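You operate a simulated robot arm through the tools that you are given. There is no shell and no other tool. Be economical: measure what you need, move in short steps, check, and stop when the job is done.

You run a simulated two-armed robot. Do the job below in one go: nothing can be reset, and whatever is moved stays where it is left.

## Task
Take the wheel off the foiler and set out the carton whose width the foiling card names.
Fine: Wind the foil right back first; the wheel goes on the ply board with the other wheels, which stay. The carton comes from the teal drawer on to the foiler's deck; drawer shut.

It is judged by the outcome, as a careful person would: the job done as asked, and still so three seconds after it is handed in. It fails if anything else is knocked over, pushed out of place, dropped, spilled or broken.

## Robot
Two 7-joint arms with two-finger parallel grippers on one trunk, on a base that drives. Base frame: it is fixed to the floor where the robot stands at the start and does not move with it; the origin is under the middle of the robot, x ahead of it, y to its left, z up; the surface under the hand at the start is at about z = 920. Readings come in mm, rad, newtons and seconds.
The left shoulder is at the start at [80, 131, 947], the right one opposite. With the tool pointing down near the work surface each hand reaches from about 360 to 840 mm from the robot's upright axis, wherever it stands, measured 20 degrees to its own side. Places, roughly: deck of the foiler [500, 200, 900]; ply board [600, 600, 900]; teal drawer [500, 500, 800]. Payload 1.57 kg a hand.
The TCP of each hand is the grasp point between the finger pads, 30 mm short of the fingertips. In the tool frame z runs along the fingers and y along their closing line. Largest opening 110 mm; finger width 24, thickness 12; the body of the gripper, 48 by 112 mm, starts 78 mm behind the TCP.
Orientation is told as [roll, pitch, yaw] about the base's x, y, z axes, in that order, counted from this pose: with the fingers straight down and closing along the base's y, the tool's x points along the base's -x, its y along +y and its z along -z.

## Interface
- The arms move only by the tool move_arm. It takes "left_targets", "right_targets" or both (then of equal length, played together; a hand with none holds still); each is a list that holds one entry, the list of rows, each a list of 6 numbers: the shift along the base's x, y, z in mm, then the turn, a rotation vector about the base's x, y, z in degrees. In form: [[[dx, dy, dz, ax, ay, az], ...]]. A call has 1 to 8 rows; each row shifts and turns the commanded pose from where the row before left it. "left_grip" and "right_grip" are, for a hand that has rows, the gripper command, from -1 (shut) to 1 (fully open), values between in proportion, set as the call begins (left out, the last holds). A row lasts 0.2 s, in which the tool goes at most 50 mm and 0.15 rad; a call with a longer step from one row to the next is refused whole, and so is a gripper value outside its range. A pose out of reach is approached as far as the arm can. The call stops where the force on the tool passes 40 N (or 10 N more than at its start, if that is more) or the arm is blocked; 0.2 s more then pass. Each finger travels about 108 mm/s and halts on what it meets, pressing with about 31 N; the grip force reading is that of the motor and also rises with nothing between the fingers. The clock runs only during rows and for 0.2 s after the last one: add rows that do not move to give the fingers time. It gives the time, the measured TCP pose, the force on the tool (base axes), the opening and the grip force at its end, in the units of the frame above (readings bear some noise), with the torque about the TCP (base axes, N m) and any sound that the robot's microphone picked up.
- Cameras (640 x 400 px; columns grow to the right, rows downward): "scene" is now at [-72.1, 50.1, 1414.2]; the picture's right is [0.60, -0.80, 0.00], its down [-0.49, -0.37, -0.79] and it looks along [0.63, 0.47, -0.61] (base axes); focal length 248 px, centre (320, 200). "left" rides on the left gripper at [70, -16, -141] in its tool frame; the picture's right is [0.23, 0.97, 0.00], its down [-0.86, 0.20, -0.48] and it looks along [-0.47, 0.11, 0.88] (tool axes); focal length 222 px, centre (320, 200). "right" rides on the right gripper at [70, 16, -141] in its tool frame; the picture's right is [-0.23, 0.97, 0.00], its down [-0.86, -0.20, -0.48] and it looks along [-0.47, -0.11, 0.88] (tool axes); focal length 222 px, centre (320, 200). There is no depth. A picture from a camera that has moved, and an enlarged one, comes with that camera's place and axes in the base frame and with its lens.
- capture(camera): a new picture of that camera. The clock stands still meanwhile.
- roll_base(legs): drives the robot by 1 to 6 legs, each [ahead, left, turn to the left] in mm, mm and rad, along the robot's own axes; the way and the turn of a leg run together, so that a leg with both is an arc; at most 1500 mm and 3.142 rad a leg. The arms and the cameras ride along, it lands a little off, and it stops where it bumps. It gives what a move gives.
- turn_head(pan, tilt): turns the head with the scene camera to pan (to the left, within 1.902 rad either way) and tilt (down, from -0.506 to 1.204), counted from straight ahead of the robot. It gives what a move gives.
- zoom(camera, box): a new picture of the part [left, top, right, bottom] of that camera's present view, enlarged. The clock stands still meanwhile.
- close_job(): hands the job in; it is judged then, once.

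Go step by step. Nothing tells you exact positions but the pictures and the camera data: compare them with the known pose of the tool, close in by small moves and look again before you grip or let go. The budget is 120 turns and 88 pictures, counting those below and the enlarged ones. Unless the task says otherwise, let go and move clear before handing in, and close with one line.

The tools are called as a command line: name --argument value ..., lists and objects as JSON in quotes. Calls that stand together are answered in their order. move_arm: Moves the arms, as the interface text tells. Its arguments: {"type":"object","properties":{"left_targets":{"type":"array"},"left_grip":{"type":"number"},"right_targets":{"type":"array"},"right_grip":{"type":"number"}},"required":[]} The other tools are called the same way: roll_base (legs) drives the base; turn_head (pan, tilt) turns the head that bears the scene camera; capture (camera) takes a picture; zoom (camera, box) takes an enlarged picture of a part of a camera's view; close_job () hands the job in.

At the start:

```text
time: 0.0
left_position: [299.5, 414.9, 1155.0]
left_tcp_rot: [0.0, -0.001, 0.0]
left_contact_force: [0.2, 0.0, -0.7]
left_wrist_torque: [0.01, 0.0, 0.0]
left_gripper_width: 110.1
left_grasp_force: 0.0
right_position: [504.9, 90.3, 1219.0]
right_tcp_rot: [0.0, 0.001, 0.001]
right_contact_force: [0.2, -0.4, 0.1]
right_wrist_torque: [-0.01, 0.02, 0.0]
right_gripper_width: 110.3
right_grasp_force: 0.1
robot x, y, heading: [2.0, 0.7, -0.001]
head pan, tilt: [0.641, 0.66]
```

scene: 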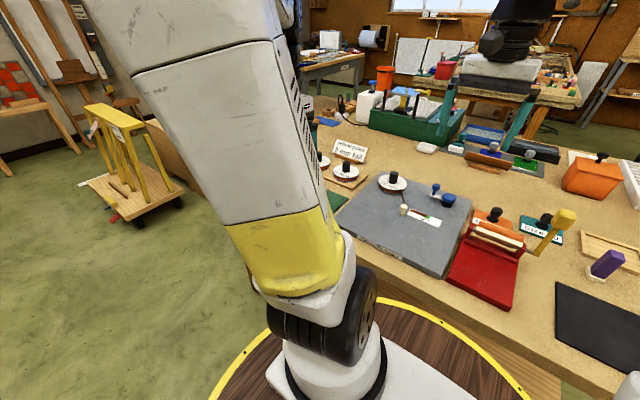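
right: 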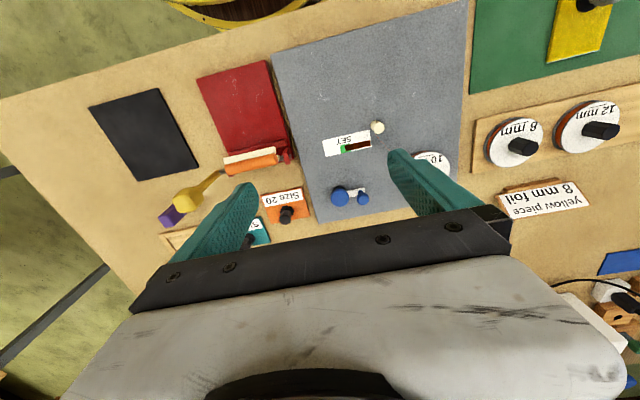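
left: 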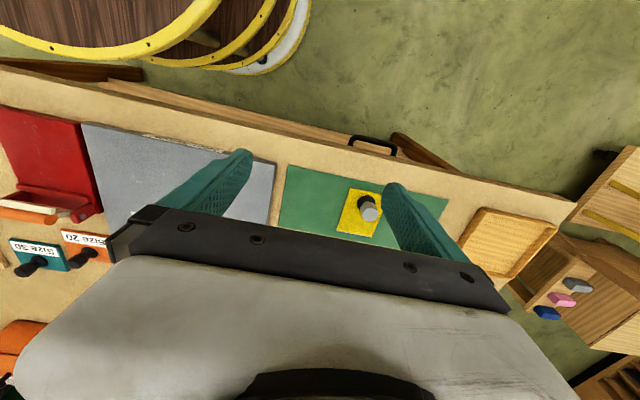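

I see the grey foiler slab with a wheel, a blue crank and a SET window, plus a ply board with wheels and a card. I'll zoom in on these first.

zoom --camera "right" --box '[270, 60, 480, 220]'

zoom --camera "right" --box '[440, 60, 640, 240]'

zoom --camera "scene" --box '[300, 120, 480, 260]'

zoom --camera "left" --box '[270, 120, 470, 250]'

```text
2.50 times, centred on (375, 140) of right
camera zoom: at [433.9, 107.2, 1361.1], right [0.23, 0.97, 0.0], down [0.86, -0.2, 0.48], along [0.47, -0.11, -0.88], focal length 555 px, centre (182, 350)
```

zoom: 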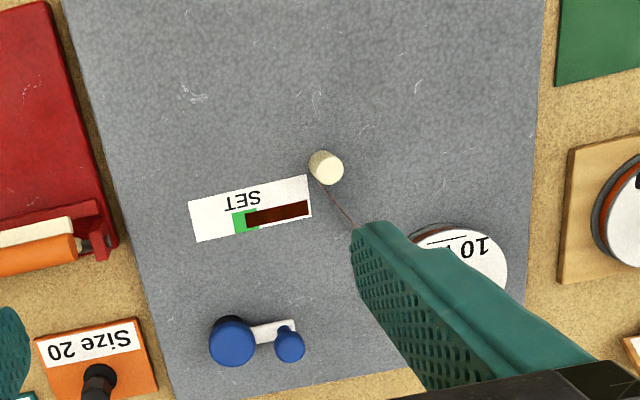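

```text
2.22 times, centred on (540, 150) of right
camera zoom: at [433.9, 107.2, 1361.1], right [0.23, 0.97, 0.0], down [0.86, -0.2, 0.48], along [0.47, -0.11, -0.88], focal length 494 px, centre (-169, 311)
```

zoom: 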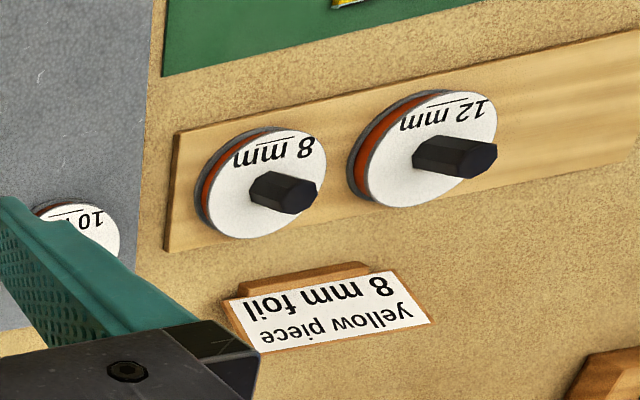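

```text
2.86 times, centred on (390, 190) of scene
camera zoom: at [-72.1, 50.1, 1414.2], right [0.6, -0.8, 0.0], down [-0.49, -0.37, -0.79], along [0.63, 0.47, -0.61], focal length 710 px, centre (120, 229)
```

zoom: 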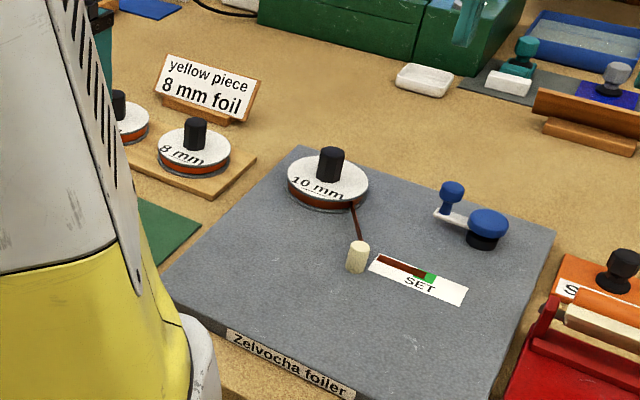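

```text
3.08 times, centred on (370, 185) of left
camera zoom: at [230.4, 399.0, 1295.7], right [-0.23, 0.97, 0.0], down [0.86, 0.2, 0.48], along [0.47, 0.11, -0.88], focal length 684 px, centre (166, 246)
```

zoom: 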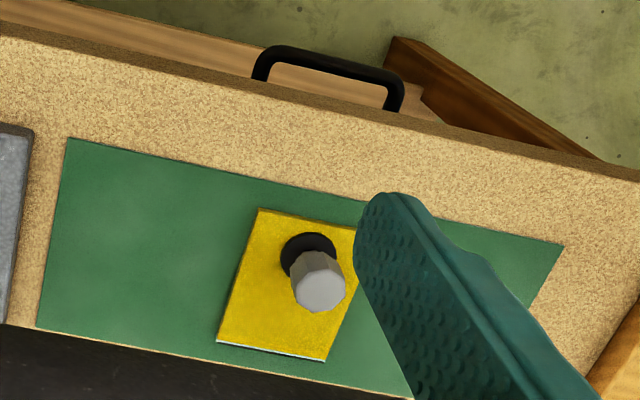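

The wheel on the foiler is the 10 mm one and the card names 8 mm. The blue crank (hub near [675,97], handle near [660,142]) should wind the foil. I'm bringing the right hand closer to look and turning the head toward the drawer.

move_arm --right_targets '[[[30, 0, -30, 0, 0, 0], [30, 0, -40, 0, 0, 0], [0, 0, -40, 0, 0, 0]]]' --right_grip -0.2

capture --camera "right"

capture --camera "scene"

```text
time: 0.8
left_position: [300.6, 415.1, 1155.6]
left_tcp_rot: [0.001, 0.002, 0.0]
left_contact_force: [-1.1, 0.3, -0.5]
left_wrist_torque: [0.0, 0.0, 0.0]
left_gripper_width: 110.0
left_grasp_force: 0.1
right_position: [564.6, 90.0, 1110.2]
right_tcp_rot: [0.001, 0.002, 0.001]
right_contact_force: [-0.4, 1.5, -0.1]
right_wrist_torque: [-0.01, -0.01, 0.02]
right_gripper_width: 44.1
right_grasp_force: 0.2
robot x, y, heading: [1.2, 4.6, -0.001]
head pan, tilt: [0.641, 0.66]
```

```text
80 pictures are left
camera right: at [494.7, 106.6, 1250.2], right [0.23, 0.97, 0.0], down [0.85, -0.2, 0.48], along [0.47, -0.11, -0.88], focal length 222 px, centre (320, 200)
```

right: 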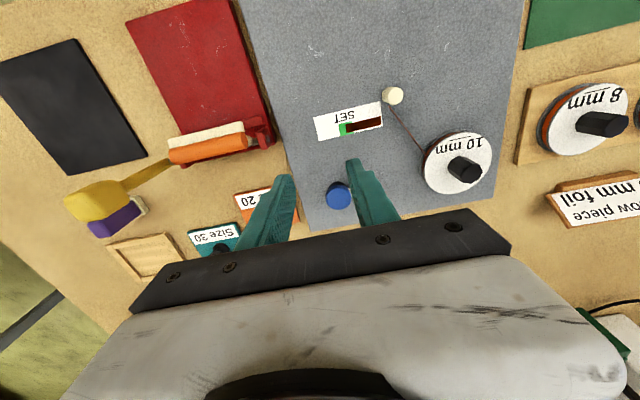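

```text
79 pictures are left
camera scene: at [-72.3, 50.0, 1414.2], right [0.6, -0.8, 0.0], down [-0.49, -0.37, -0.79], along [0.63, 0.47, -0.61], focal length 248 px, centre (320, 200)
```

scene: 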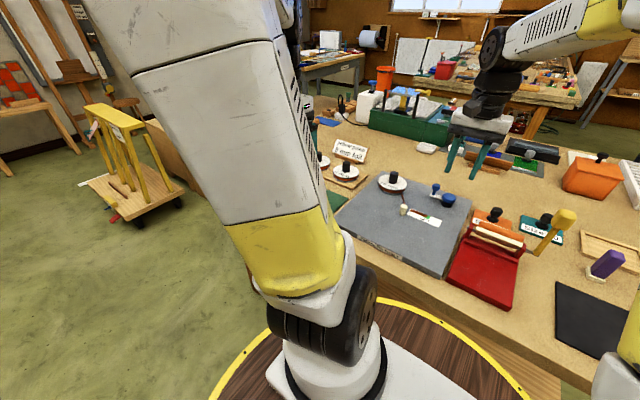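

Hub is about [660,97,945] and the crank handle about [662,142,968]. I'm moving above the crank for a closer look.

move_arm --right_targets '[[[35, 10, -25, 0, 0, 0], [35, 10, -25, 0, 0, 0], [0, 0, 0, 0, 0, 0]]]' --right_grip 0.0

capture --camera "right"

zoom --camera "scene" --box '[370, 140, 530, 240]'

```text
time: 1.6
left_position: [300.4, 414.9, 1154.3]
left_tcp_rot: [-0.002, 0.0, 0.0]
left_contact_force: [0.0, -0.1, -0.5]
left_wrist_torque: [0.03, -0.02, 0.03]
left_gripper_width: 110.0
left_grasp_force: 0.1
right_position: [636.3, 110.9, 1060.7]
right_tcp_rot: [0.001, 0.0, 0.001]
right_contact_force: [-0.2, -0.1, 0.1]
right_wrist_torque: [-0.01, 0.03, 0.01]
right_gripper_width: 54.8
right_grasp_force: 0.1
robot x, y, heading: [-0.9, -2.7, -0.001]
head pan, tilt: [0.641, 0.66]
```

```text
78 pictures are left
camera right: at [565.7, 127.7, 1201.0], right [0.23, 0.97, 0.0], down [0.85, -0.2, 0.48], along [0.47, -0.11, -0.88], focal length 222 px, centre (320, 200)
```

right: 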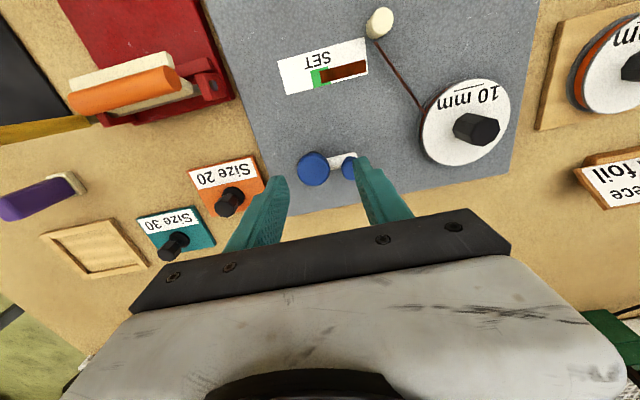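

```text
4.00 times, centred on (450, 190) of scene
camera zoom: at [-72.1, 50.0, 1414.2], right [0.6, -0.8, 0.0], down [-0.49, -0.37, -0.79], along [0.63, 0.47, -0.61], focal length 994 px, centre (-200, 240)
```

zoom: 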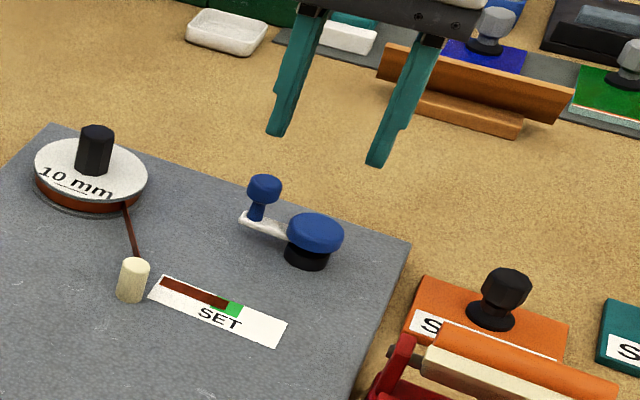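

The handle knob is a mushroom near [663,142,965], a bit higher than the hub cap. I'm bringing the open fingertips just above it and comparing.

move_arm --right_targets '[[[14, 16, -25, 0, 0, 0], [13, 15, -20, 0, 0, 0], [0, 0, 0, 0, 0, 0]]]' --right_grip 0.0

zoom --camera "right" --box '[220, 100, 420, 225]'

zoom --camera "scene" --box '[400, 150, 500, 225]'

```text
time: 2.4
left_position: [299.9, 414.8, 1154.1]
left_tcp_rot: [0.001, 0.001, 0.0]
left_contact_force: [-0.5, 0.0, -0.1]
left_wrist_torque: [0.0, -0.05, 0.0]
left_gripper_width: 110.0
left_grasp_force: 0.1
right_position: [661.9, 141.5, 1014.7]
right_tcp_rot: [0.0, 0.0, -0.001]
right_contact_force: [-0.1, 0.2, 0.5]
right_wrist_torque: [0.01, 0.01, 0.0]
right_gripper_width: 54.8
right_grasp_force: 0.0
robot x, y, heading: [-1.3, 0.5, 0.004]
head pan, tilt: [0.641, 0.66]
```

```text
3.20 times, centred on (320, 162) of right
camera zoom: at [591.7, 159.0, 1156.0], right [0.23, 0.97, 0.0], down [0.86, -0.2, 0.48], along [0.47, -0.11, -0.88], focal length 711 px, centre (320, 320)
```

zoom: 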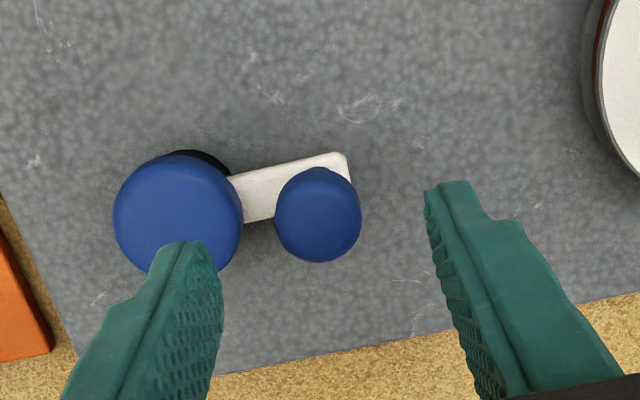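

```text
5.33 times, centred on (450, 188) of scene
camera zoom: at [-72.1, 50.1, 1414.2], right [0.6, -0.8, 0.0], down [-0.49, -0.37, -0.79], along [0.63, 0.47, -0.61], focal length 1325 px, centre (-373, 267)
```

zoom: 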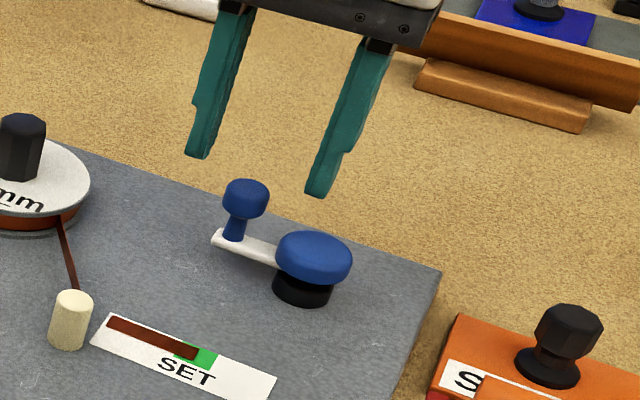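

Tips and knob agree in both views. I'm lowering about 28 mm, closing on the knob head and checking.

move_arm --right_targets '[[[-1, 1, 0, 0, 0, 0], [0, 0, -14, 0, 0, 0], [0, 0, -15, 0, 0, 0]]]' --right_grip -0.3

move_arm --right_targets '[[[0, 0, 0, 0, 0, 0], [0, 0, 0, 0, 0, 0]]]' --right_grip -1

zoom --camera "scene" --box '[400, 150, 500, 225]'

```text
time: 3.2
left_position: [298.8, 415.3, 1154.5]
left_tcp_rot: [-0.002, 0.001, 0.001]
left_contact_force: [0.1, 0.2, -1.0]
left_wrist_torque: [0.0, -0.01, 0.01]
left_gripper_width: 110.1
left_grasp_force: 0.1
right_position: [660.3, 142.7, 986.4]
right_tcp_rot: [0.0, 0.002, 0.001]
right_contact_force: [0.1, 0.3, -0.6]
right_wrist_torque: [-0.01, 0.03, 0.05]
right_gripper_width: 38.5
right_grasp_force: 0.1
robot x, y, heading: [-2.7, 2.7, -0.002]
head pan, tilt: [0.641, 0.66]
```

```text
time: 3.8
left_position: [300.5, 414.5, 1155.2]
left_tcp_rot: [-0.001, 0.001, -0.001]
left_contact_force: [0.5, 0.0, -0.4]
left_wrist_torque: [0.01, -0.01, -0.02]
left_gripper_width: 110.2
left_grasp_force: 0.1
right_position: [661.0, 142.4, 984.9]
right_tcp_rot: [0.001, -0.001, 0.001]
right_contact_force: [0.5, -1.0, -1.2]
right_wrist_torque: [-0.02, -0.08, -0.02]
right_gripper_width: 23.0
right_grasp_force: 35.6
robot x, y, heading: [-1.0, -3.0, -0.006]
head pan, tilt: [0.641, 0.66]
```

```text
5.33 times, centred on (450, 188) of scene
camera zoom: at [-72.0, 50.0, 1414.2], right [0.6, -0.8, 0.0], down [-0.49, -0.37, -0.79], along [0.63, 0.47, -0.61], focal length 1325 px, centre (-373, 267)
```

zoom: 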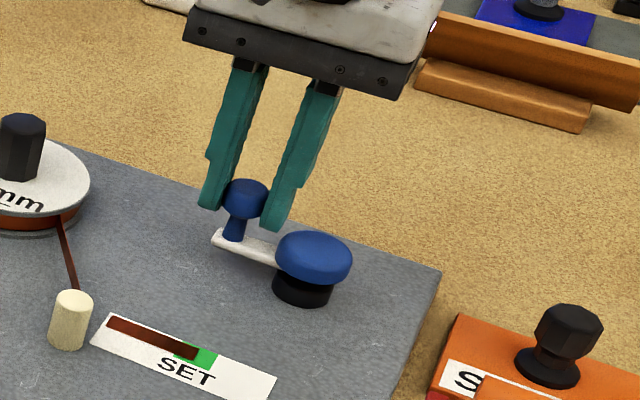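

The knob is held (23 mm). I'm trying a counter-clockwise turn of 45°, then looking at the window.

move_arm --right_targets '[[[-11.7, -0.2, 0, 0, 0, 0], [-11.2, -3.2, 0, 0, 0, 0], [-10, -6.1, 0, 0, 0, 0]]]'

zoom --camera "scene" --box '[400, 150, 500, 225]'

```text
time: 4.6
left_position: [300.5, 415.0, 1154.0]
left_tcp_rot: [0.001, -0.001, 0.0]
left_contact_force: [0.0, -0.1, 0.9]
left_wrist_torque: [-0.01, -0.01, 0.0]
left_gripper_width: 110.0
left_grasp_force: 0.0
right_position: [626.4, 134.0, 985.7]
right_tcp_rot: [0.0, -0.001, -0.001]
right_contact_force: [5.4, 0.8, -3.2]
right_wrist_torque: [-0.01, -0.4, 0.27]
right_gripper_width: 23.2
right_grasp_force: 35.0
robot x, y, heading: [4.4, -2.5, -0.002]
head pan, tilt: [0.641, 0.66]
```

```text
5.33 times, centred on (450, 188) of scene
camera zoom: at [-71.7, 50.2, 1414.2], right [0.6, -0.8, 0.0], down [-0.49, -0.37, -0.79], along [0.63, 0.47, -0.61], focal length 1325 px, centre (-373, 267)
```

zoom: 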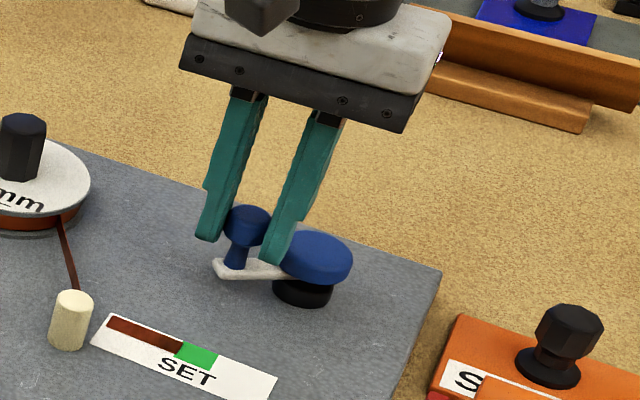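

Counter-clockwise winds it back, and about 215° remains. I'm continuing.

move_arm --right_targets '[[[-8.1, -8.4, 0, 0, 0, 0], [-5.6, -10.2, 0, 0, 0, 0], [-2.8, -11.3, 0, 0, 0, 0], [0.2, -11.7, 0, 0, 0, 0], [3.2, -11.2, 0, 0, 0, 0], [6.1, -10, 0, 0, 0, 0], [8.4, -8.1, 0, 0, 0, 0]]]'

zoom --camera "scene" --box '[400, 150, 500, 225]'

```text
time: 6.2
left_position: [300.1, 415.2, 1154.2]
left_tcp_rot: [0.0, 0.0, 0.001]
left_contact_force: [-0.1, 0.4, 0.2]
left_wrist_torque: [0.02, -0.03, 0.02]
left_gripper_width: 110.0
left_grasp_force: 0.1
right_position: [627.6, 62.8, 987.0]
right_tcp_rot: [-0.001, 0.0, 0.0]
right_contact_force: [-4.0, 8.2, 1.2]
right_wrist_torque: [0.32, 0.32, 0.38]
right_gripper_width: 22.9
right_grasp_force: 35.4
robot x, y, heading: [1.2, -1.5, -0.0]
head pan, tilt: [0.641, 0.66]
```

```text
5.33 times, centred on (450, 188) of scene
camera zoom: at [-72.3, 50.4, 1414.2], right [0.6, -0.8, 0.0], down [-0.49, -0.37, -0.79], along [0.63, 0.47, -0.61], focal length 1325 px, centre (-373, 267)
```

zoom: 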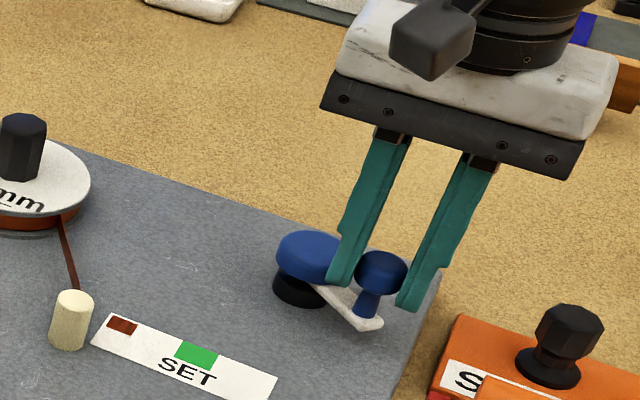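

About 85° to go. Continuing.

move_arm --right_targets '[[[10.2, -5.6, 0, 0, 0, 0], [11.3, -2.8, 0, 0, 0, 0], [11.7, 0.2, 0, 0, 0, 0], [11.2, 3.2, 0, 0, 0, 0], [10, 6.1, 0, 0, 0, 0]]]'

zoom --camera "scene" --box '[400, 150, 500, 225]'

```text
time: 7.4
left_position: [301.1, 414.2, 1155.0]
left_tcp_rot: [0.002, 0.001, -0.001]
left_contact_force: [0.2, -0.1, 0.5]
left_wrist_torque: [0.03, -0.02, -0.01]
left_gripper_width: 110.0
left_grasp_force: 0.1
right_position: [685.2, 56.1, 985.9]
right_tcp_rot: [-0.004, -0.004, -0.006]
right_contact_force: [3.8, -20.1, 3.7]
right_wrist_torque: [-0.6, -0.43, 0.38]
right_gripper_width: 23.3
right_grasp_force: 35.1
robot x, y, heading: [-1.0, -0.8, -0.006]
head pan, tilt: [0.641, 0.66]
```

```text
5.33 times, centred on (450, 188) of scene
camera zoom: at [-71.9, 49.0, 1414.2], right [0.6, -0.8, 0.0], down [-0.49, -0.37, -0.79], along [0.63, 0.47, -0.61], focal length 1325 px, centre (-373, 267)
```

zoom: 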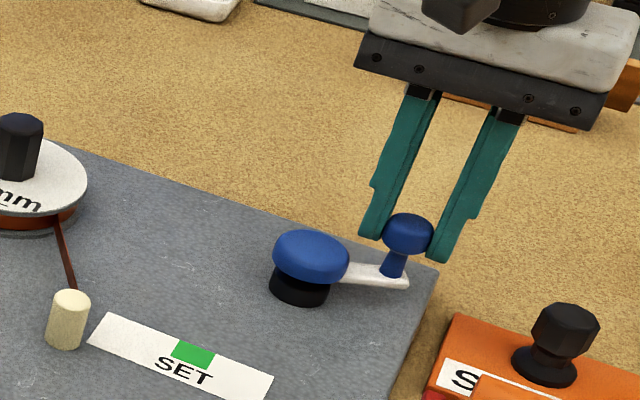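

The window now shows no foil and the force has risen, so it is probably at its stop. I'm releasing the knob and rising to inspect.

move_arm --right_targets '[[[0, -3, 0, 0, 0, 0], [0, -3, 0, 0, 0, 0], [0, 0, 0, 0, 0, 0]]]' --right_grip -0.3

move_arm --right_targets '[[[0, 0, 30, 0, 0, 0], [-20, 0, 45, 0, 0, 0], [-30, 40, 0, 0, 0, 0], [0, 0, 0, 0, 0, 0]]]'

capture --camera "right"

zoom --camera "scene" --box '[370, 150, 500, 240]'

```text
time: 8.2
left_position: [299.6, 414.3, 1155.2]
left_tcp_rot: [-0.001, 0.0, 0.0]
left_contact_force: [0.3, 0.1, -0.4]
left_wrist_torque: [0.02, 0.01, 0.01]
left_gripper_width: 110.0
left_grasp_force: 0.1
right_position: [682.0, 57.2, 986.3]
right_tcp_rot: [0.0, -0.001, 0.0]
right_contact_force: [0.3, 0.2, -0.1]
right_wrist_torque: [0.0, -0.01, -0.03]
right_gripper_width: 38.6
right_grasp_force: 0.1
robot x, y, heading: [1.5, -4.2, -0.002]
head pan, tilt: [0.641, 0.66]
```

```text
time: 9.2
left_position: [299.7, 415.7, 1154.8]
left_tcp_rot: [0.0, 0.0, -0.001]
left_contact_force: [-0.4, 0.8, 0.3]
left_wrist_torque: [0.0, 0.01, -0.01]
left_gripper_width: 110.1
left_grasp_force: 0.1
right_position: [631.5, 96.3, 1059.6]
right_tcp_rot: [0.001, 0.001, 0.0]
right_contact_force: [0.9, 0.6, 0.1]
right_wrist_torque: [0.02, 0.0, 0.0]
right_gripper_width: 38.7
right_grasp_force: 0.2
robot x, y, heading: [5.1, -1.9, 0.001]
head pan, tilt: [0.641, 0.66]
```

```text
70 pictures are left
camera right: at [562.1, 113.8, 1201.5], right [0.23, 0.97, 0.0], down [0.86, -0.2, 0.48], along [0.47, -0.11, -0.88], focal length 222 px, centre (320, 200)
```

right: 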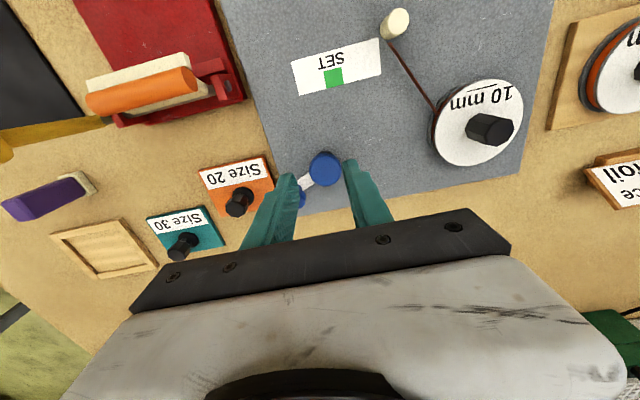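

```text
4.44 times, centred on (435, 195) of scene
camera zoom: at [-72.1, 50.0, 1414.2], right [0.6, -0.8, 0.0], down [-0.49, -0.37, -0.79], along [0.63, 0.47, -0.61], focal length 1104 px, centre (-191, 222)
```

zoom: 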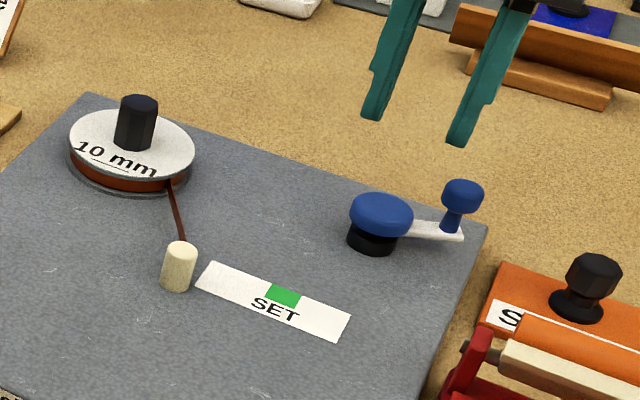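

The window is empty but I'm not sure the crank is at its stop. I'm re-gripping it to turn a bit further and feel for the stop.

move_arm --right_targets '[[[30, -40, 0, 0, 0, 0], [20, 0, -45, 0, 0, 0], [0, 0, -29, 0, 0, 0], [0, 0, 0, 0, 0, 0]]]'

move_arm --right_targets '[[[0, 0, 0, 0, 0, 0], [0, 0, 0, 0, 0, 0]]]' --right_grip -1

move_arm --right_targets '[[[4, 4, 0, 0, 0, 0], [3, 4, 0, 0, 0, 0], [3, 4, 0, 0, 0, 0]]]'

zoom --camera "scene" --box '[370, 150, 500, 240]'

```text
time: 10.2
left_position: [299.5, 414.7, 1154.9]
left_tcp_rot: [0.001, 0.0, -0.001]
left_contact_force: [0.2, 0.8, 0.4]
left_wrist_torque: [-0.01, 0.03, -0.04]
left_gripper_width: 109.8
left_grasp_force: 0.0
right_position: [682.7, 57.1, 986.1]
right_tcp_rot: [0.001, -0.001, 0.001]
right_contact_force: [0.5, -0.2, -0.3]
right_wrist_torque: [-0.02, -0.02, -0.01]
right_gripper_width: 38.7
right_grasp_force: 0.1
robot x, y, heading: [-3.5, -0.9, -0.0]
head pan, tilt: [0.641, 0.66]
```

```text
time: 10.8
left_position: [299.9, 414.4, 1154.2]
left_tcp_rot: [0.0, 0.0, -0.001]
left_contact_force: [0.1, -0.4, 0.5]
left_wrist_torque: [0.0, -0.03, 0.0]
left_gripper_width: 109.8
left_grasp_force: 0.1
right_position: [682.5, 57.0, 986.0]
right_tcp_rot: [0.001, 0.001, 0.001]
right_contact_force: [-0.6, -3.2, -1.6]
right_wrist_torque: [-0.06, -0.19, 0.05]
right_gripper_width: 22.9
right_grasp_force: 35.7
robot x, y, heading: [-0.6, 0.4, -0.004]
head pan, tilt: [0.641, 0.66]
```

```text
time: 11.6
left_position: [302.3, 413.9, 1154.4]
left_tcp_rot: [0.001, 0.001, -0.002]
left_contact_force: [-0.3, 0.1, -0.1]
left_wrist_torque: [0.04, -0.04, -0.02]
left_gripper_width: 109.9
left_grasp_force: 0.1
right_position: [695.4, 64.4, 987.6]
right_tcp_rot: [-0.003, -0.004, -0.007]
right_contact_force: [14.3, -24.5, -7.4]
right_wrist_torque: [-0.61, -0.34, 0.39]
right_gripper_width: 23.4
right_grasp_force: 35.5
robot x, y, heading: [2.9, -3.8, -0.003]
head pan, tilt: [0.641, 0.66]
```

```text
4.44 times, centred on (435, 195) of scene
camera zoom: at [-71.1, 48.9, 1414.3], right [0.6, -0.8, 0.0], down [-0.49, -0.37, -0.79], along [0.63, 0.47, -0.61], focal length 1104 px, centre (-191, 222)
```

zoom: 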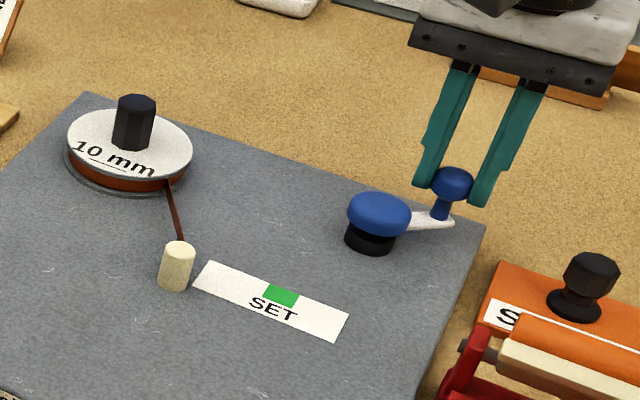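

It still turns with no stop, so I'm correcting the circle's centre and radius and continuing.

move_arm --right_targets '[[[9, 6.6, 0, 0, 0, 0], [4, 11.8, 0, 0, 0, 0], [0.9, 12.5, 0, 0, 0, 0], [-2.4, 12.3, 0, 0, 0, 0]]]'

zoom --camera "scene" --box '[370, 150, 500, 240]'

```text
time: 12.6
left_position: [299.1, 414.7, 1154.6]
left_tcp_rot: [0.001, 0.001, -0.001]
left_contact_force: [0.8, 0.9, 0.0]
left_wrist_torque: [0.02, 0.01, -0.04]
left_gripper_width: 110.0
left_grasp_force: 0.2
right_position: [703.1, 115.1, 988.2]
right_tcp_rot: [0.003, 0.0, 0.001]
right_contact_force: [0.2, -3.1, 2.2]
right_wrist_torque: [-0.23, -0.26, 0.16]
right_gripper_width: 23.1
right_grasp_force: 35.5
robot x, y, heading: [-1.8, 0.9, 0.005]
head pan, tilt: [0.641, 0.66]
```

```text
4.44 times, centred on (435, 195) of scene
camera zoom: at [-72.2, 49.9, 1414.2], right [0.6, -0.8, 0.0], down [-0.49, -0.37, -0.79], along [0.63, 0.47, -0.61], focal length 1104 px, centre (-191, 222)
```

zoom: 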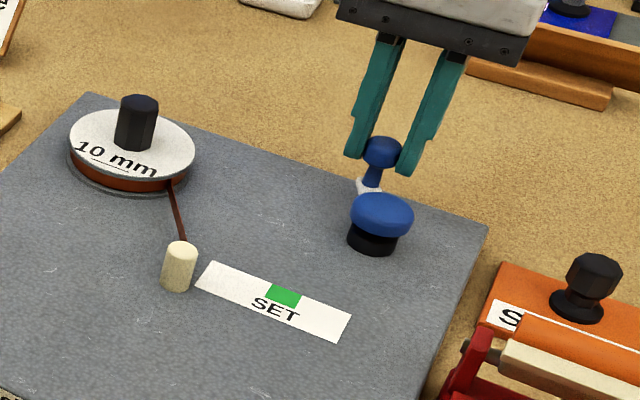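

move_arm --right_targets '[[[-5.5, 11.3, 0, 0, 0, 0], [-8.2, 9.5, 0, 0, 0, 0], [-10.4, 7, 0, 0, 0, 0], [-11.8, 4, 0, 0, 0, 0], [-12.5, 0.9, 0, 0, 0, 0], [-12.3, -2.4, 0, 0, 0, 0], [-11.3, -5.5, 0, 0, 0, 0]]]'

zoom --camera "scene" --box '[370, 150, 500, 240]'

```text
time: 14.2
left_position: [300.5, 415.5, 1155.6]
left_tcp_rot: [0.0, 0.0, 0.002]
left_contact_force: [-0.4, -1.1, 1.2]
left_wrist_torque: [0.0, -0.03, 0.0]
left_gripper_width: 109.9
left_grasp_force: 0.0
right_position: [633.4, 135.1, 987.7]
right_tcp_rot: [-0.001, -0.001, 0.0]
right_contact_force: [16.5, -14.7, -3.4]
right_wrist_torque: [-0.3, -0.5, 0.21]
right_gripper_width: 22.8
right_grasp_force: 35.2
robot x, y, heading: [1.4, 2.8, 0.002]
head pan, tilt: [0.641, 0.66]
```

```text
4.44 times, centred on (435, 195) of scene
camera zoom: at [-71.2, 49.5, 1414.3], right [0.6, -0.8, 0.0], down [-0.49, -0.37, -0.79], along [0.63, 0.47, -0.61], focal length 1104 px, centre (-191, 222)
```

zoom: 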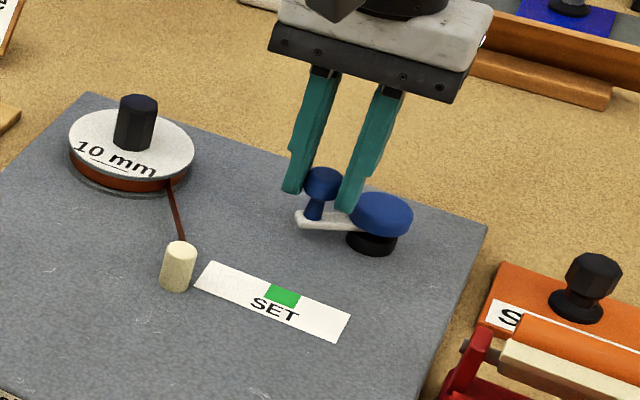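

The window has stayed empty for a whole extra turn, so the foil is wound right back. I'm releasing the crank, parking the right hand out of the way and bringing the left hand over to view the ply board.

move_arm --right_targets '[[[0, 0, 0, 0, 0, 0], [0, 0, 0, 0, 0, 0], [0, 0, 30, 0, 0, 0], [0, 0, 50, 0, 0, 0], [-20, -30, 40, 0, 0, 0], [-30, -40, 0, 0, 0, 0], [-30, -40, 0, 0, 0, 0]]]' --right_grip -0.3

move_arm --left_targets '[[[40, 10, 20, 0, 0, 0], [40, 10, 0, 0, 0, 0], [40, 10, 0, 0, 0, 0], [40, 10, 0, 0, 0, 0], [20, 5, 0, 0, 0, 0]]]'

capture --camera "left"

capture --camera "scene"

```text
refused: row 5 steps farther than a row can; nothing moved
```

```text
time: 15.4
left_position: [482.1, 460.0, 1174.6]
left_tcp_rot: [0.0, 0.0, 0.0]
left_contact_force: [0.0, 0.4, 0.1]
left_wrist_torque: [-0.02, -0.03, -0.02]
left_gripper_width: 109.8
left_grasp_force: 0.0
right_position: [632.9, 135.1, 987.9]
right_tcp_rot: [-0.001, 0.0, -0.001]
right_contact_force: [13.0, -17.5, -1.2]
right_wrist_torque: [-0.42, 0.23, -0.03]
right_gripper_width: 23.1
right_grasp_force: 34.9
robot x, y, heading: [5.6, -0.1, -0.003]
head pan, tilt: [0.641, 0.66]
```

```text
65 pictures are left
camera left: at [412.5, 444.2, 1316.0], right [-0.23, 0.97, 0.0], down [0.86, 0.2, 0.48], along [0.47, 0.11, -0.88], focal length 222 px, centre (320, 200)
```

left: 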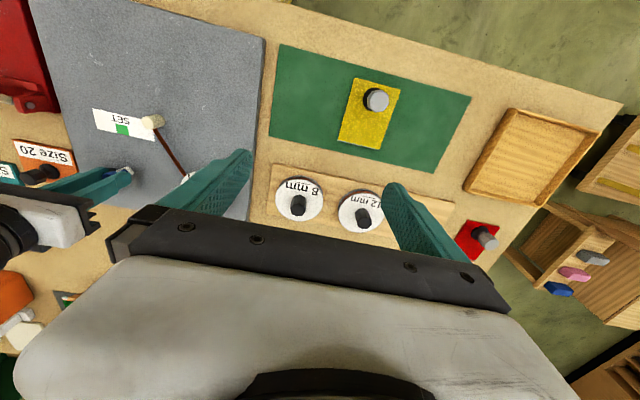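

```text
64 pictures are left
camera scene: at [-71.6, 49.3, 1414.3], right [0.6, -0.8, 0.0], down [-0.49, -0.37, -0.79], along [0.63, 0.47, -0.61], focal length 248 px, centre (320, 200)
```

scene: 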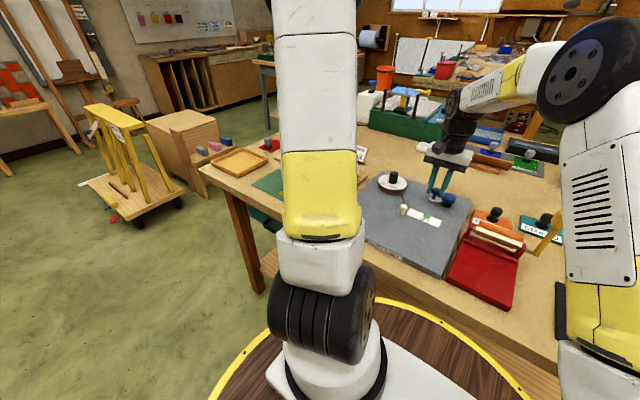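

The third free place on the board looks to be near [624,710], too far from here, so I'll drive left later. First I release the crank with shorter steps and look at the floor, drawer and bench front.

move_arm --right_targets '[[[0, 0, 0, 0, 0, 0], [0, 0, 0, 0, 0, 0], [0, 0, 30, 0, 0, 0], [0, 0, 45, 0, 0, 0], [-20, -20, 30, 0, 0, 0], [-30, -30, 0, 0, 0, 0], [-30, -30, 0, 0, 0, 0], [-30, -30, 0, 0, 0, 0]]]' --right_grip -0.3

turn_head --pan 1.1 --tilt 1.0

capture --camera "scene"

```text
time: 17.2
left_position: [480.7, 459.8, 1174.8]
left_tcp_rot: [0.0, 0.0, 0.001]
left_contact_force: [0.7, 0.4, 0.0]
left_wrist_torque: [0.0, 0.0, 0.01]
left_gripper_width: 110.0
left_grasp_force: 0.2
right_position: [522.6, 25.9, 1092.1]
right_tcp_rot: [0.0, 0.0, 0.0]
right_contact_force: [-0.7, 0.4, 0.0]
right_wrist_torque: [-0.02, 0.04, 0.02]
right_gripper_width: 38.5
right_grasp_force: 0.1
robot x, y, heading: [2.3, 0.1, -0.002]
head pan, tilt: [0.641, 0.66]
```

```text
time: 18.1
left_position: [481.3, 459.7, 1175.0]
left_tcp_rot: [0.0, 0.002, 0.001]
left_contact_force: [-0.5, -0.2, -0.2]
left_wrist_torque: [-0.01, 0.02, -0.02]
left_gripper_width: 110.1
left_grasp_force: 0.0
right_position: [522.3, 27.1, 1091.9]
right_tcp_rot: [-0.001, 0.0, 0.0]
right_contact_force: [0.3, 0.7, -0.1]
right_wrist_torque: [-0.01, 0.0, 0.0]
right_gripper_width: 38.6
right_grasp_force: 0.0
robot x, y, heading: [-1.6, -1.8, -0.0]
head pan, tilt: [1.1, 1.0]
```

```text
63 pictures are left
camera scene: at [-109.7, 60.5, 1387.5], right [0.89, -0.45, 0.0], down [-0.38, -0.75, -0.54], along [0.25, 0.48, -0.84], focal length 248 px, centre (320, 200)
```

scene: 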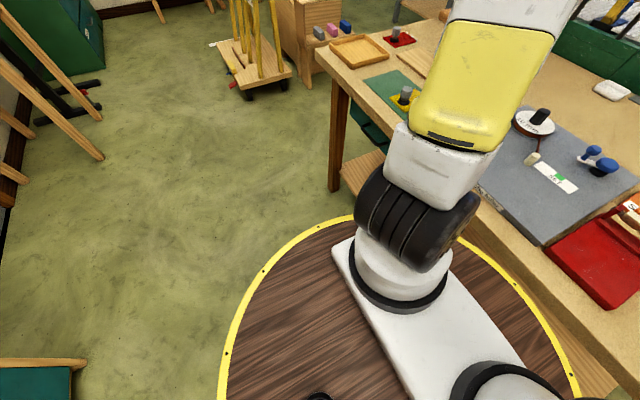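

The bench front edge is around x=320, and the drawer handle is at about [311,525,815]. There is nothing in the way on the left, so I'm driving 280 mm left to do the wheel.

roll_base --legs '[[0, 280, 0]]'

turn_head --pan 0.4 --tilt 0.75

capture --camera "scene"

capture --camera "left"

```text
time: 20.1
left_position: [481.8, 739.9, 1175.2]
left_tcp_rot: [0.001, -0.001, -0.001]
left_contact_force: [-0.2, 0.0, 0.1]
left_wrist_torque: [0.02, 0.02, -0.01]
left_gripper_width: 109.9
left_grasp_force: 0.0
right_position: [522.4, 304.7, 1091.4]
right_tcp_rot: [-0.001, 0.002, -0.002]
right_contact_force: [-0.5, 0.8, 0.4]
right_wrist_torque: [0.0, -0.04, -0.02]
right_gripper_width: 38.5
right_grasp_force: 0.0
robot x, y, heading: [3.0, 279.1, -0.001]
head pan, tilt: [1.1, 1.0]
```

```text
time: 21.1
left_position: [481.6, 738.7, 1176.6]
left_tcp_rot: [-0.001, 0.002, -0.002]
left_contact_force: [0.0, 0.3, -0.1]
left_wrist_torque: [0.01, -0.02, 0.0]
left_gripper_width: 110.1
left_grasp_force: 0.1
right_position: [522.8, 305.0, 1091.9]
right_tcp_rot: [0.001, -0.001, -0.002]
right_contact_force: [-0.6, -0.5, 0.6]
right_wrist_torque: [0.0, -0.01, -0.03]
right_gripper_width: 38.6
right_grasp_force: 0.0
robot x, y, heading: [4.1, 279.7, -0.006]
head pan, tilt: [0.4, 0.75]
```

```text
62 pictures are left
camera scene: at [-64.7, 310.4, 1406.5], right [0.39, -0.92, 0.0], down [-0.63, -0.26, -0.73], along [0.67, 0.28, -0.68], focal length 248 px, centre (320, 200)
```

scene: 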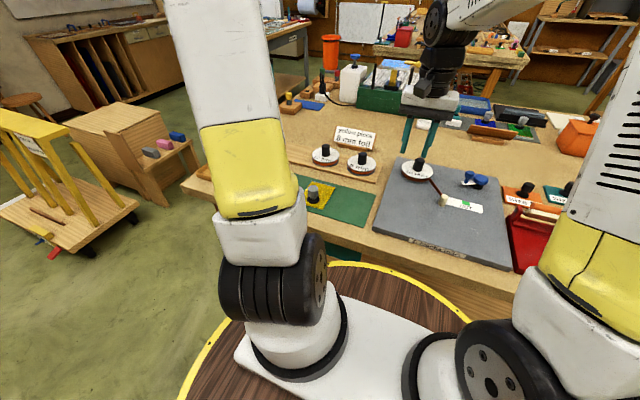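

```text
61 pictures are left
camera left: at [412.7, 723.6, 1315.9], right [-0.23, 0.97, 0.0], down [0.86, 0.2, 0.48], along [0.47, 0.11, -0.88], focal length 222 px, centre (320, 200)
```

left: 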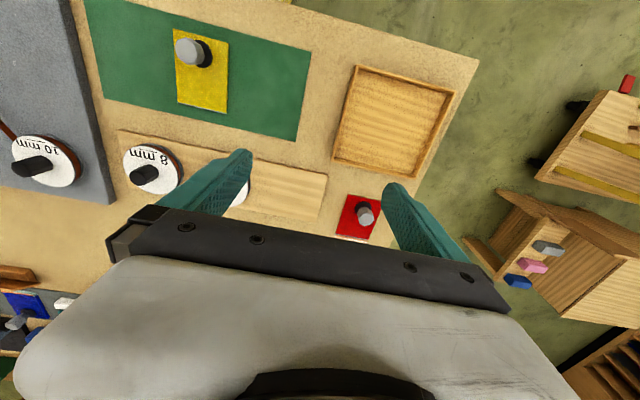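

The right hand is near the wheel, so I'm moving it back and right while the left hand goes above the wheel.

move_arm --right_targets '[[[-20, -40, 10, 0, 0, 0], [-20, -40, 10, 0, 0, 0], [-20, -40, 10, 0, 0, 0], [-20, -40, 10, 0, 0, 0], [-20, -40, 10, 0, 0, 0], [0, 0, 0, 0, 0, 0]]]' --left_targets '[[[18, -45, 0, 0, 0, 0], [18, -45, 0, 0, 0, 0], [18, -45, 0, 0, 0, 0], [18, -45, 0, 0, 0, 0], [18, -45, 0, 0, 0, 0], [18, -45, 0, 0, 0, 0]]]'

move_arm --left_targets '[[[18, -45, -10, 0, 0, 0], [18, -45, -20, 0, 0, 0], [18, -45, -20, 0, 0, 0], [16, -45, -20, 0, 0, 0], [0, -8, -20, 0, 0, 0], [0, 0, 0, 0, 0, 0]]]' --left_grip 0.1

capture --camera "left"

zoom --camera "scene" --box '[360, 120, 500, 240]'

```text
time: 22.5
left_position: [588.3, 469.7, 1175.3]
left_tcp_rot: [0.001, 0.002, 0.0]
left_contact_force: [-0.2, -0.2, 0.1]
left_wrist_torque: [-0.05, 0.01, 0.02]
left_gripper_width: 109.8
left_grasp_force: 0.0
right_position: [420.8, 104.5, 1142.4]
right_tcp_rot: [-0.001, 0.001, -0.002]
right_contact_force: [-1.0, 0.4, 0.4]
right_wrist_torque: [-0.03, -0.01, 0.01]
right_gripper_width: 38.6
right_grasp_force: 0.1
robot x, y, heading: [-0.5, 280.7, -0.001]
head pan, tilt: [0.4, 0.75]
```

```text
refused: row 2 steps farther than a row can; nothing moved
```

```text
60 pictures are left
camera left: at [519.4, 453.2, 1317.0], right [-0.23, 0.97, 0.0], down [0.86, 0.2, 0.48], along [0.47, 0.11, -0.88], focal length 222 px, centre (320, 200)
```

left: 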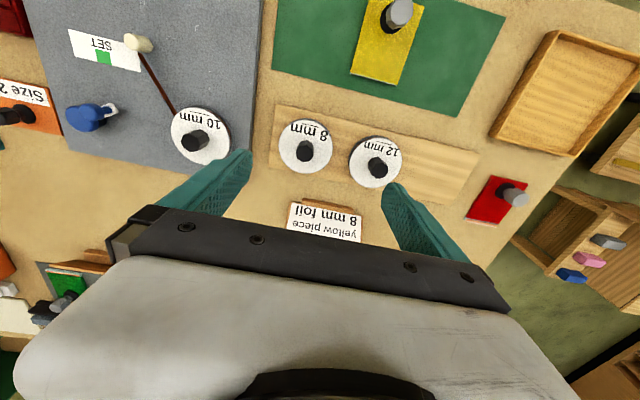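

```text
3.33 times, centred on (430, 180) of scene
camera zoom: at [-65.0, 310.6, 1406.5], right [0.39, -0.92, 0.0], down [-0.63, -0.26, -0.73], along [0.67, 0.28, -0.68], focal length 828 px, centre (-47, 267)
```

zoom: 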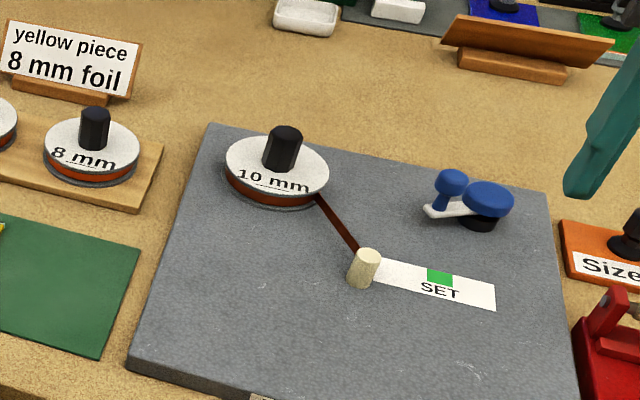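

The wheel's peg is near [657,278,960]. Closing in with shorter steps.

move_arm --left_targets '[[[16, -45, -10, 0, 0, 0], [16, -42, -20, 0, 0, 0], [16, -42, -20, 0, 0, 0], [16, -42, -20, 0, 0, 0], [3, -20, -40, 0, 0, 0], [0, 0, -20, 0, 0, 0], [0, 0, 0, 0, 0, 0]]]' --left_grip 0.1

capture --camera "left"

zoom --camera "scene" --box '[360, 100, 500, 220]'

```text
time: 24.1
left_position: [657.7, 278.0, 1044.2]
left_tcp_rot: [0.0, 0.0, -0.002]
left_contact_force: [-0.4, 0.2, -0.1]
left_wrist_torque: [0.01, -0.01, -0.01]
left_gripper_width: 60.5
left_grasp_force: 0.1
right_position: [422.1, 106.8, 1143.0]
right_tcp_rot: [0.001, 0.001, -0.001]
right_contact_force: [0.5, -0.4, 0.7]
right_wrist_torque: [-0.03, 0.01, 0.0]
right_gripper_width: 38.5
right_grasp_force: 0.0
robot x, y, heading: [0.7, 280.8, -0.007]
head pan, tilt: [0.4, 0.75]
```

```text
58 pictures are left
camera left: at [588.3, 262.5, 1185.9], right [-0.23, 0.97, 0.0], down [0.86, 0.2, 0.48], along [0.47, 0.11, -0.88], focal length 222 px, centre (320, 200)
```

left: 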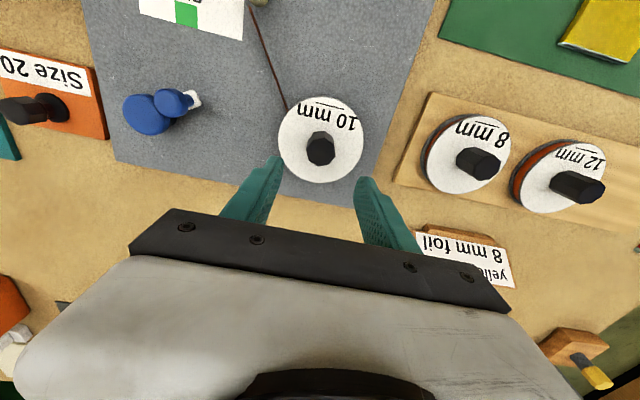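

```text
3.33 times, centred on (430, 160) of scene
camera zoom: at [-64.6, 310.2, 1406.6], right [0.39, -0.92, 0.0], down [-0.63, -0.26, -0.73], along [0.67, 0.28, -0.68], focal length 828 px, centre (-47, 333)
```

zoom: 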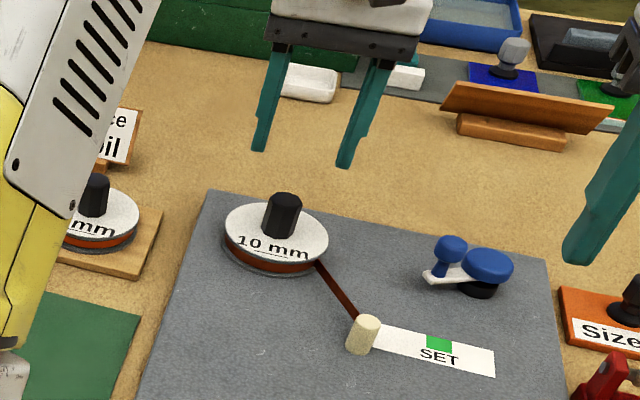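

Peg is at about [655,278] with its top near z=968. I'm descending to tips z≈941 and gripping.

move_arm --left_targets '[[[-3, 0, -25, 0, 0, 0], [0, 0, -25, 0, 0, 0], [0, 0, -22, 0, 0, 0], [0, 0, 0, 0, 0, 0]]]' --left_grip 0.0

zoom --camera "scene" --box '[360, 120, 460, 200]'

```text
time: 25.1
left_position: [653.6, 278.1, 973.2]
left_tcp_rot: [0.0, 0.0, -0.001]
left_contact_force: [0.6, 0.1, 0.4]
left_wrist_torque: [-0.04, 0.02, 0.0]
left_gripper_width: 54.7
left_grasp_force: 0.0
right_position: [422.3, 104.1, 1142.9]
right_tcp_rot: [0.0, 0.002, -0.002]
right_contact_force: [0.4, 0.2, 0.1]
right_wrist_torque: [-0.01, 0.0, -0.01]
right_gripper_width: 38.6
right_grasp_force: 0.1
robot x, y, heading: [-0.1, 278.9, 0.0]
head pan, tilt: [0.4, 0.75]
```

```text
5.00 times, centred on (410, 160) of scene
camera zoom: at [-64.7, 310.2, 1406.6], right [0.39, -0.92, 0.0], down [-0.63, -0.26, -0.73], along [0.67, 0.28, -0.68], focal length 1242 px, centre (-130, 400)
```

zoom: 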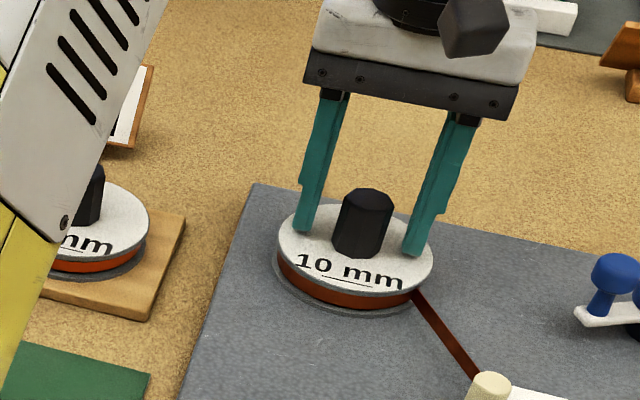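

The fingers straddle the peg well. Closing and lifting straight up.

move_arm --left_targets '[[[0, 0, 0, 0, 0, 0], [0, 0, 0, 0, 0, 0], [0, 0, 0, 0, 0, 0]]]' --left_grip -1

move_arm --left_targets '[[[0, 0, 8, 0, 0, 0], [0, 0, 10, 0, 0, 0], [0, 0, 15, 0, 0, 0], [0, 0, 20, 0, 0, 0], [0, 0, 20, 0, 0, 0], [0, 0, 0, 0, 0, 0]]]'

capture --camera "scene"

```text
time: 25.9
left_position: [654.7, 277.4, 973.2]
left_tcp_rot: [0.001, -0.001, -0.002]
left_contact_force: [-1.2, 0.6, 0.8]
left_wrist_torque: [-0.1, 0.01, -0.01]
left_gripper_width: 29.0
left_grasp_force: 31.2
right_position: [422.1, 105.5, 1142.7]
right_tcp_rot: [-0.001, 0.001, -0.001]
right_contact_force: [-0.2, 0.5, 0.2]
right_wrist_torque: [0.0, 0.0, -0.09]
right_gripper_width: 38.5
right_grasp_force: 0.1
robot x, y, heading: [-0.7, 281.1, 0.003]
head pan, tilt: [0.4, 0.75]
```

```text
time: 27.3
left_position: [654.6, 278.8, 1044.5]
left_tcp_rot: [0.0, 0.0, -0.002]
left_contact_force: [0.3, 0.6, -1.6]
left_wrist_torque: [0.0, -0.02, -0.02]
left_gripper_width: 28.8
left_grasp_force: 31.4
right_position: [422.5, 104.5, 1142.2]
right_tcp_rot: [-0.001, 0.001, -0.002]
right_contact_force: [0.8, 0.9, -0.2]
right_wrist_torque: [0.01, -0.03, 0.01]
right_gripper_width: 38.9
right_grasp_force: 0.0
robot x, y, heading: [-0.5, 277.5, 0.001]
head pan, tilt: [0.4, 0.75]
```

```text
55 pictures are left
camera scene: at [-64.6, 310.2, 1406.6], right [0.39, -0.92, 0.0], down [-0.63, -0.26, -0.73], along [0.67, 0.28, -0.68], focal length 248 px, centre (320, 200)
```

scene: 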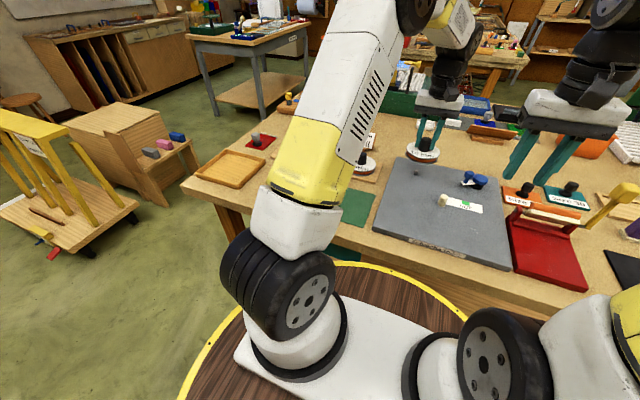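

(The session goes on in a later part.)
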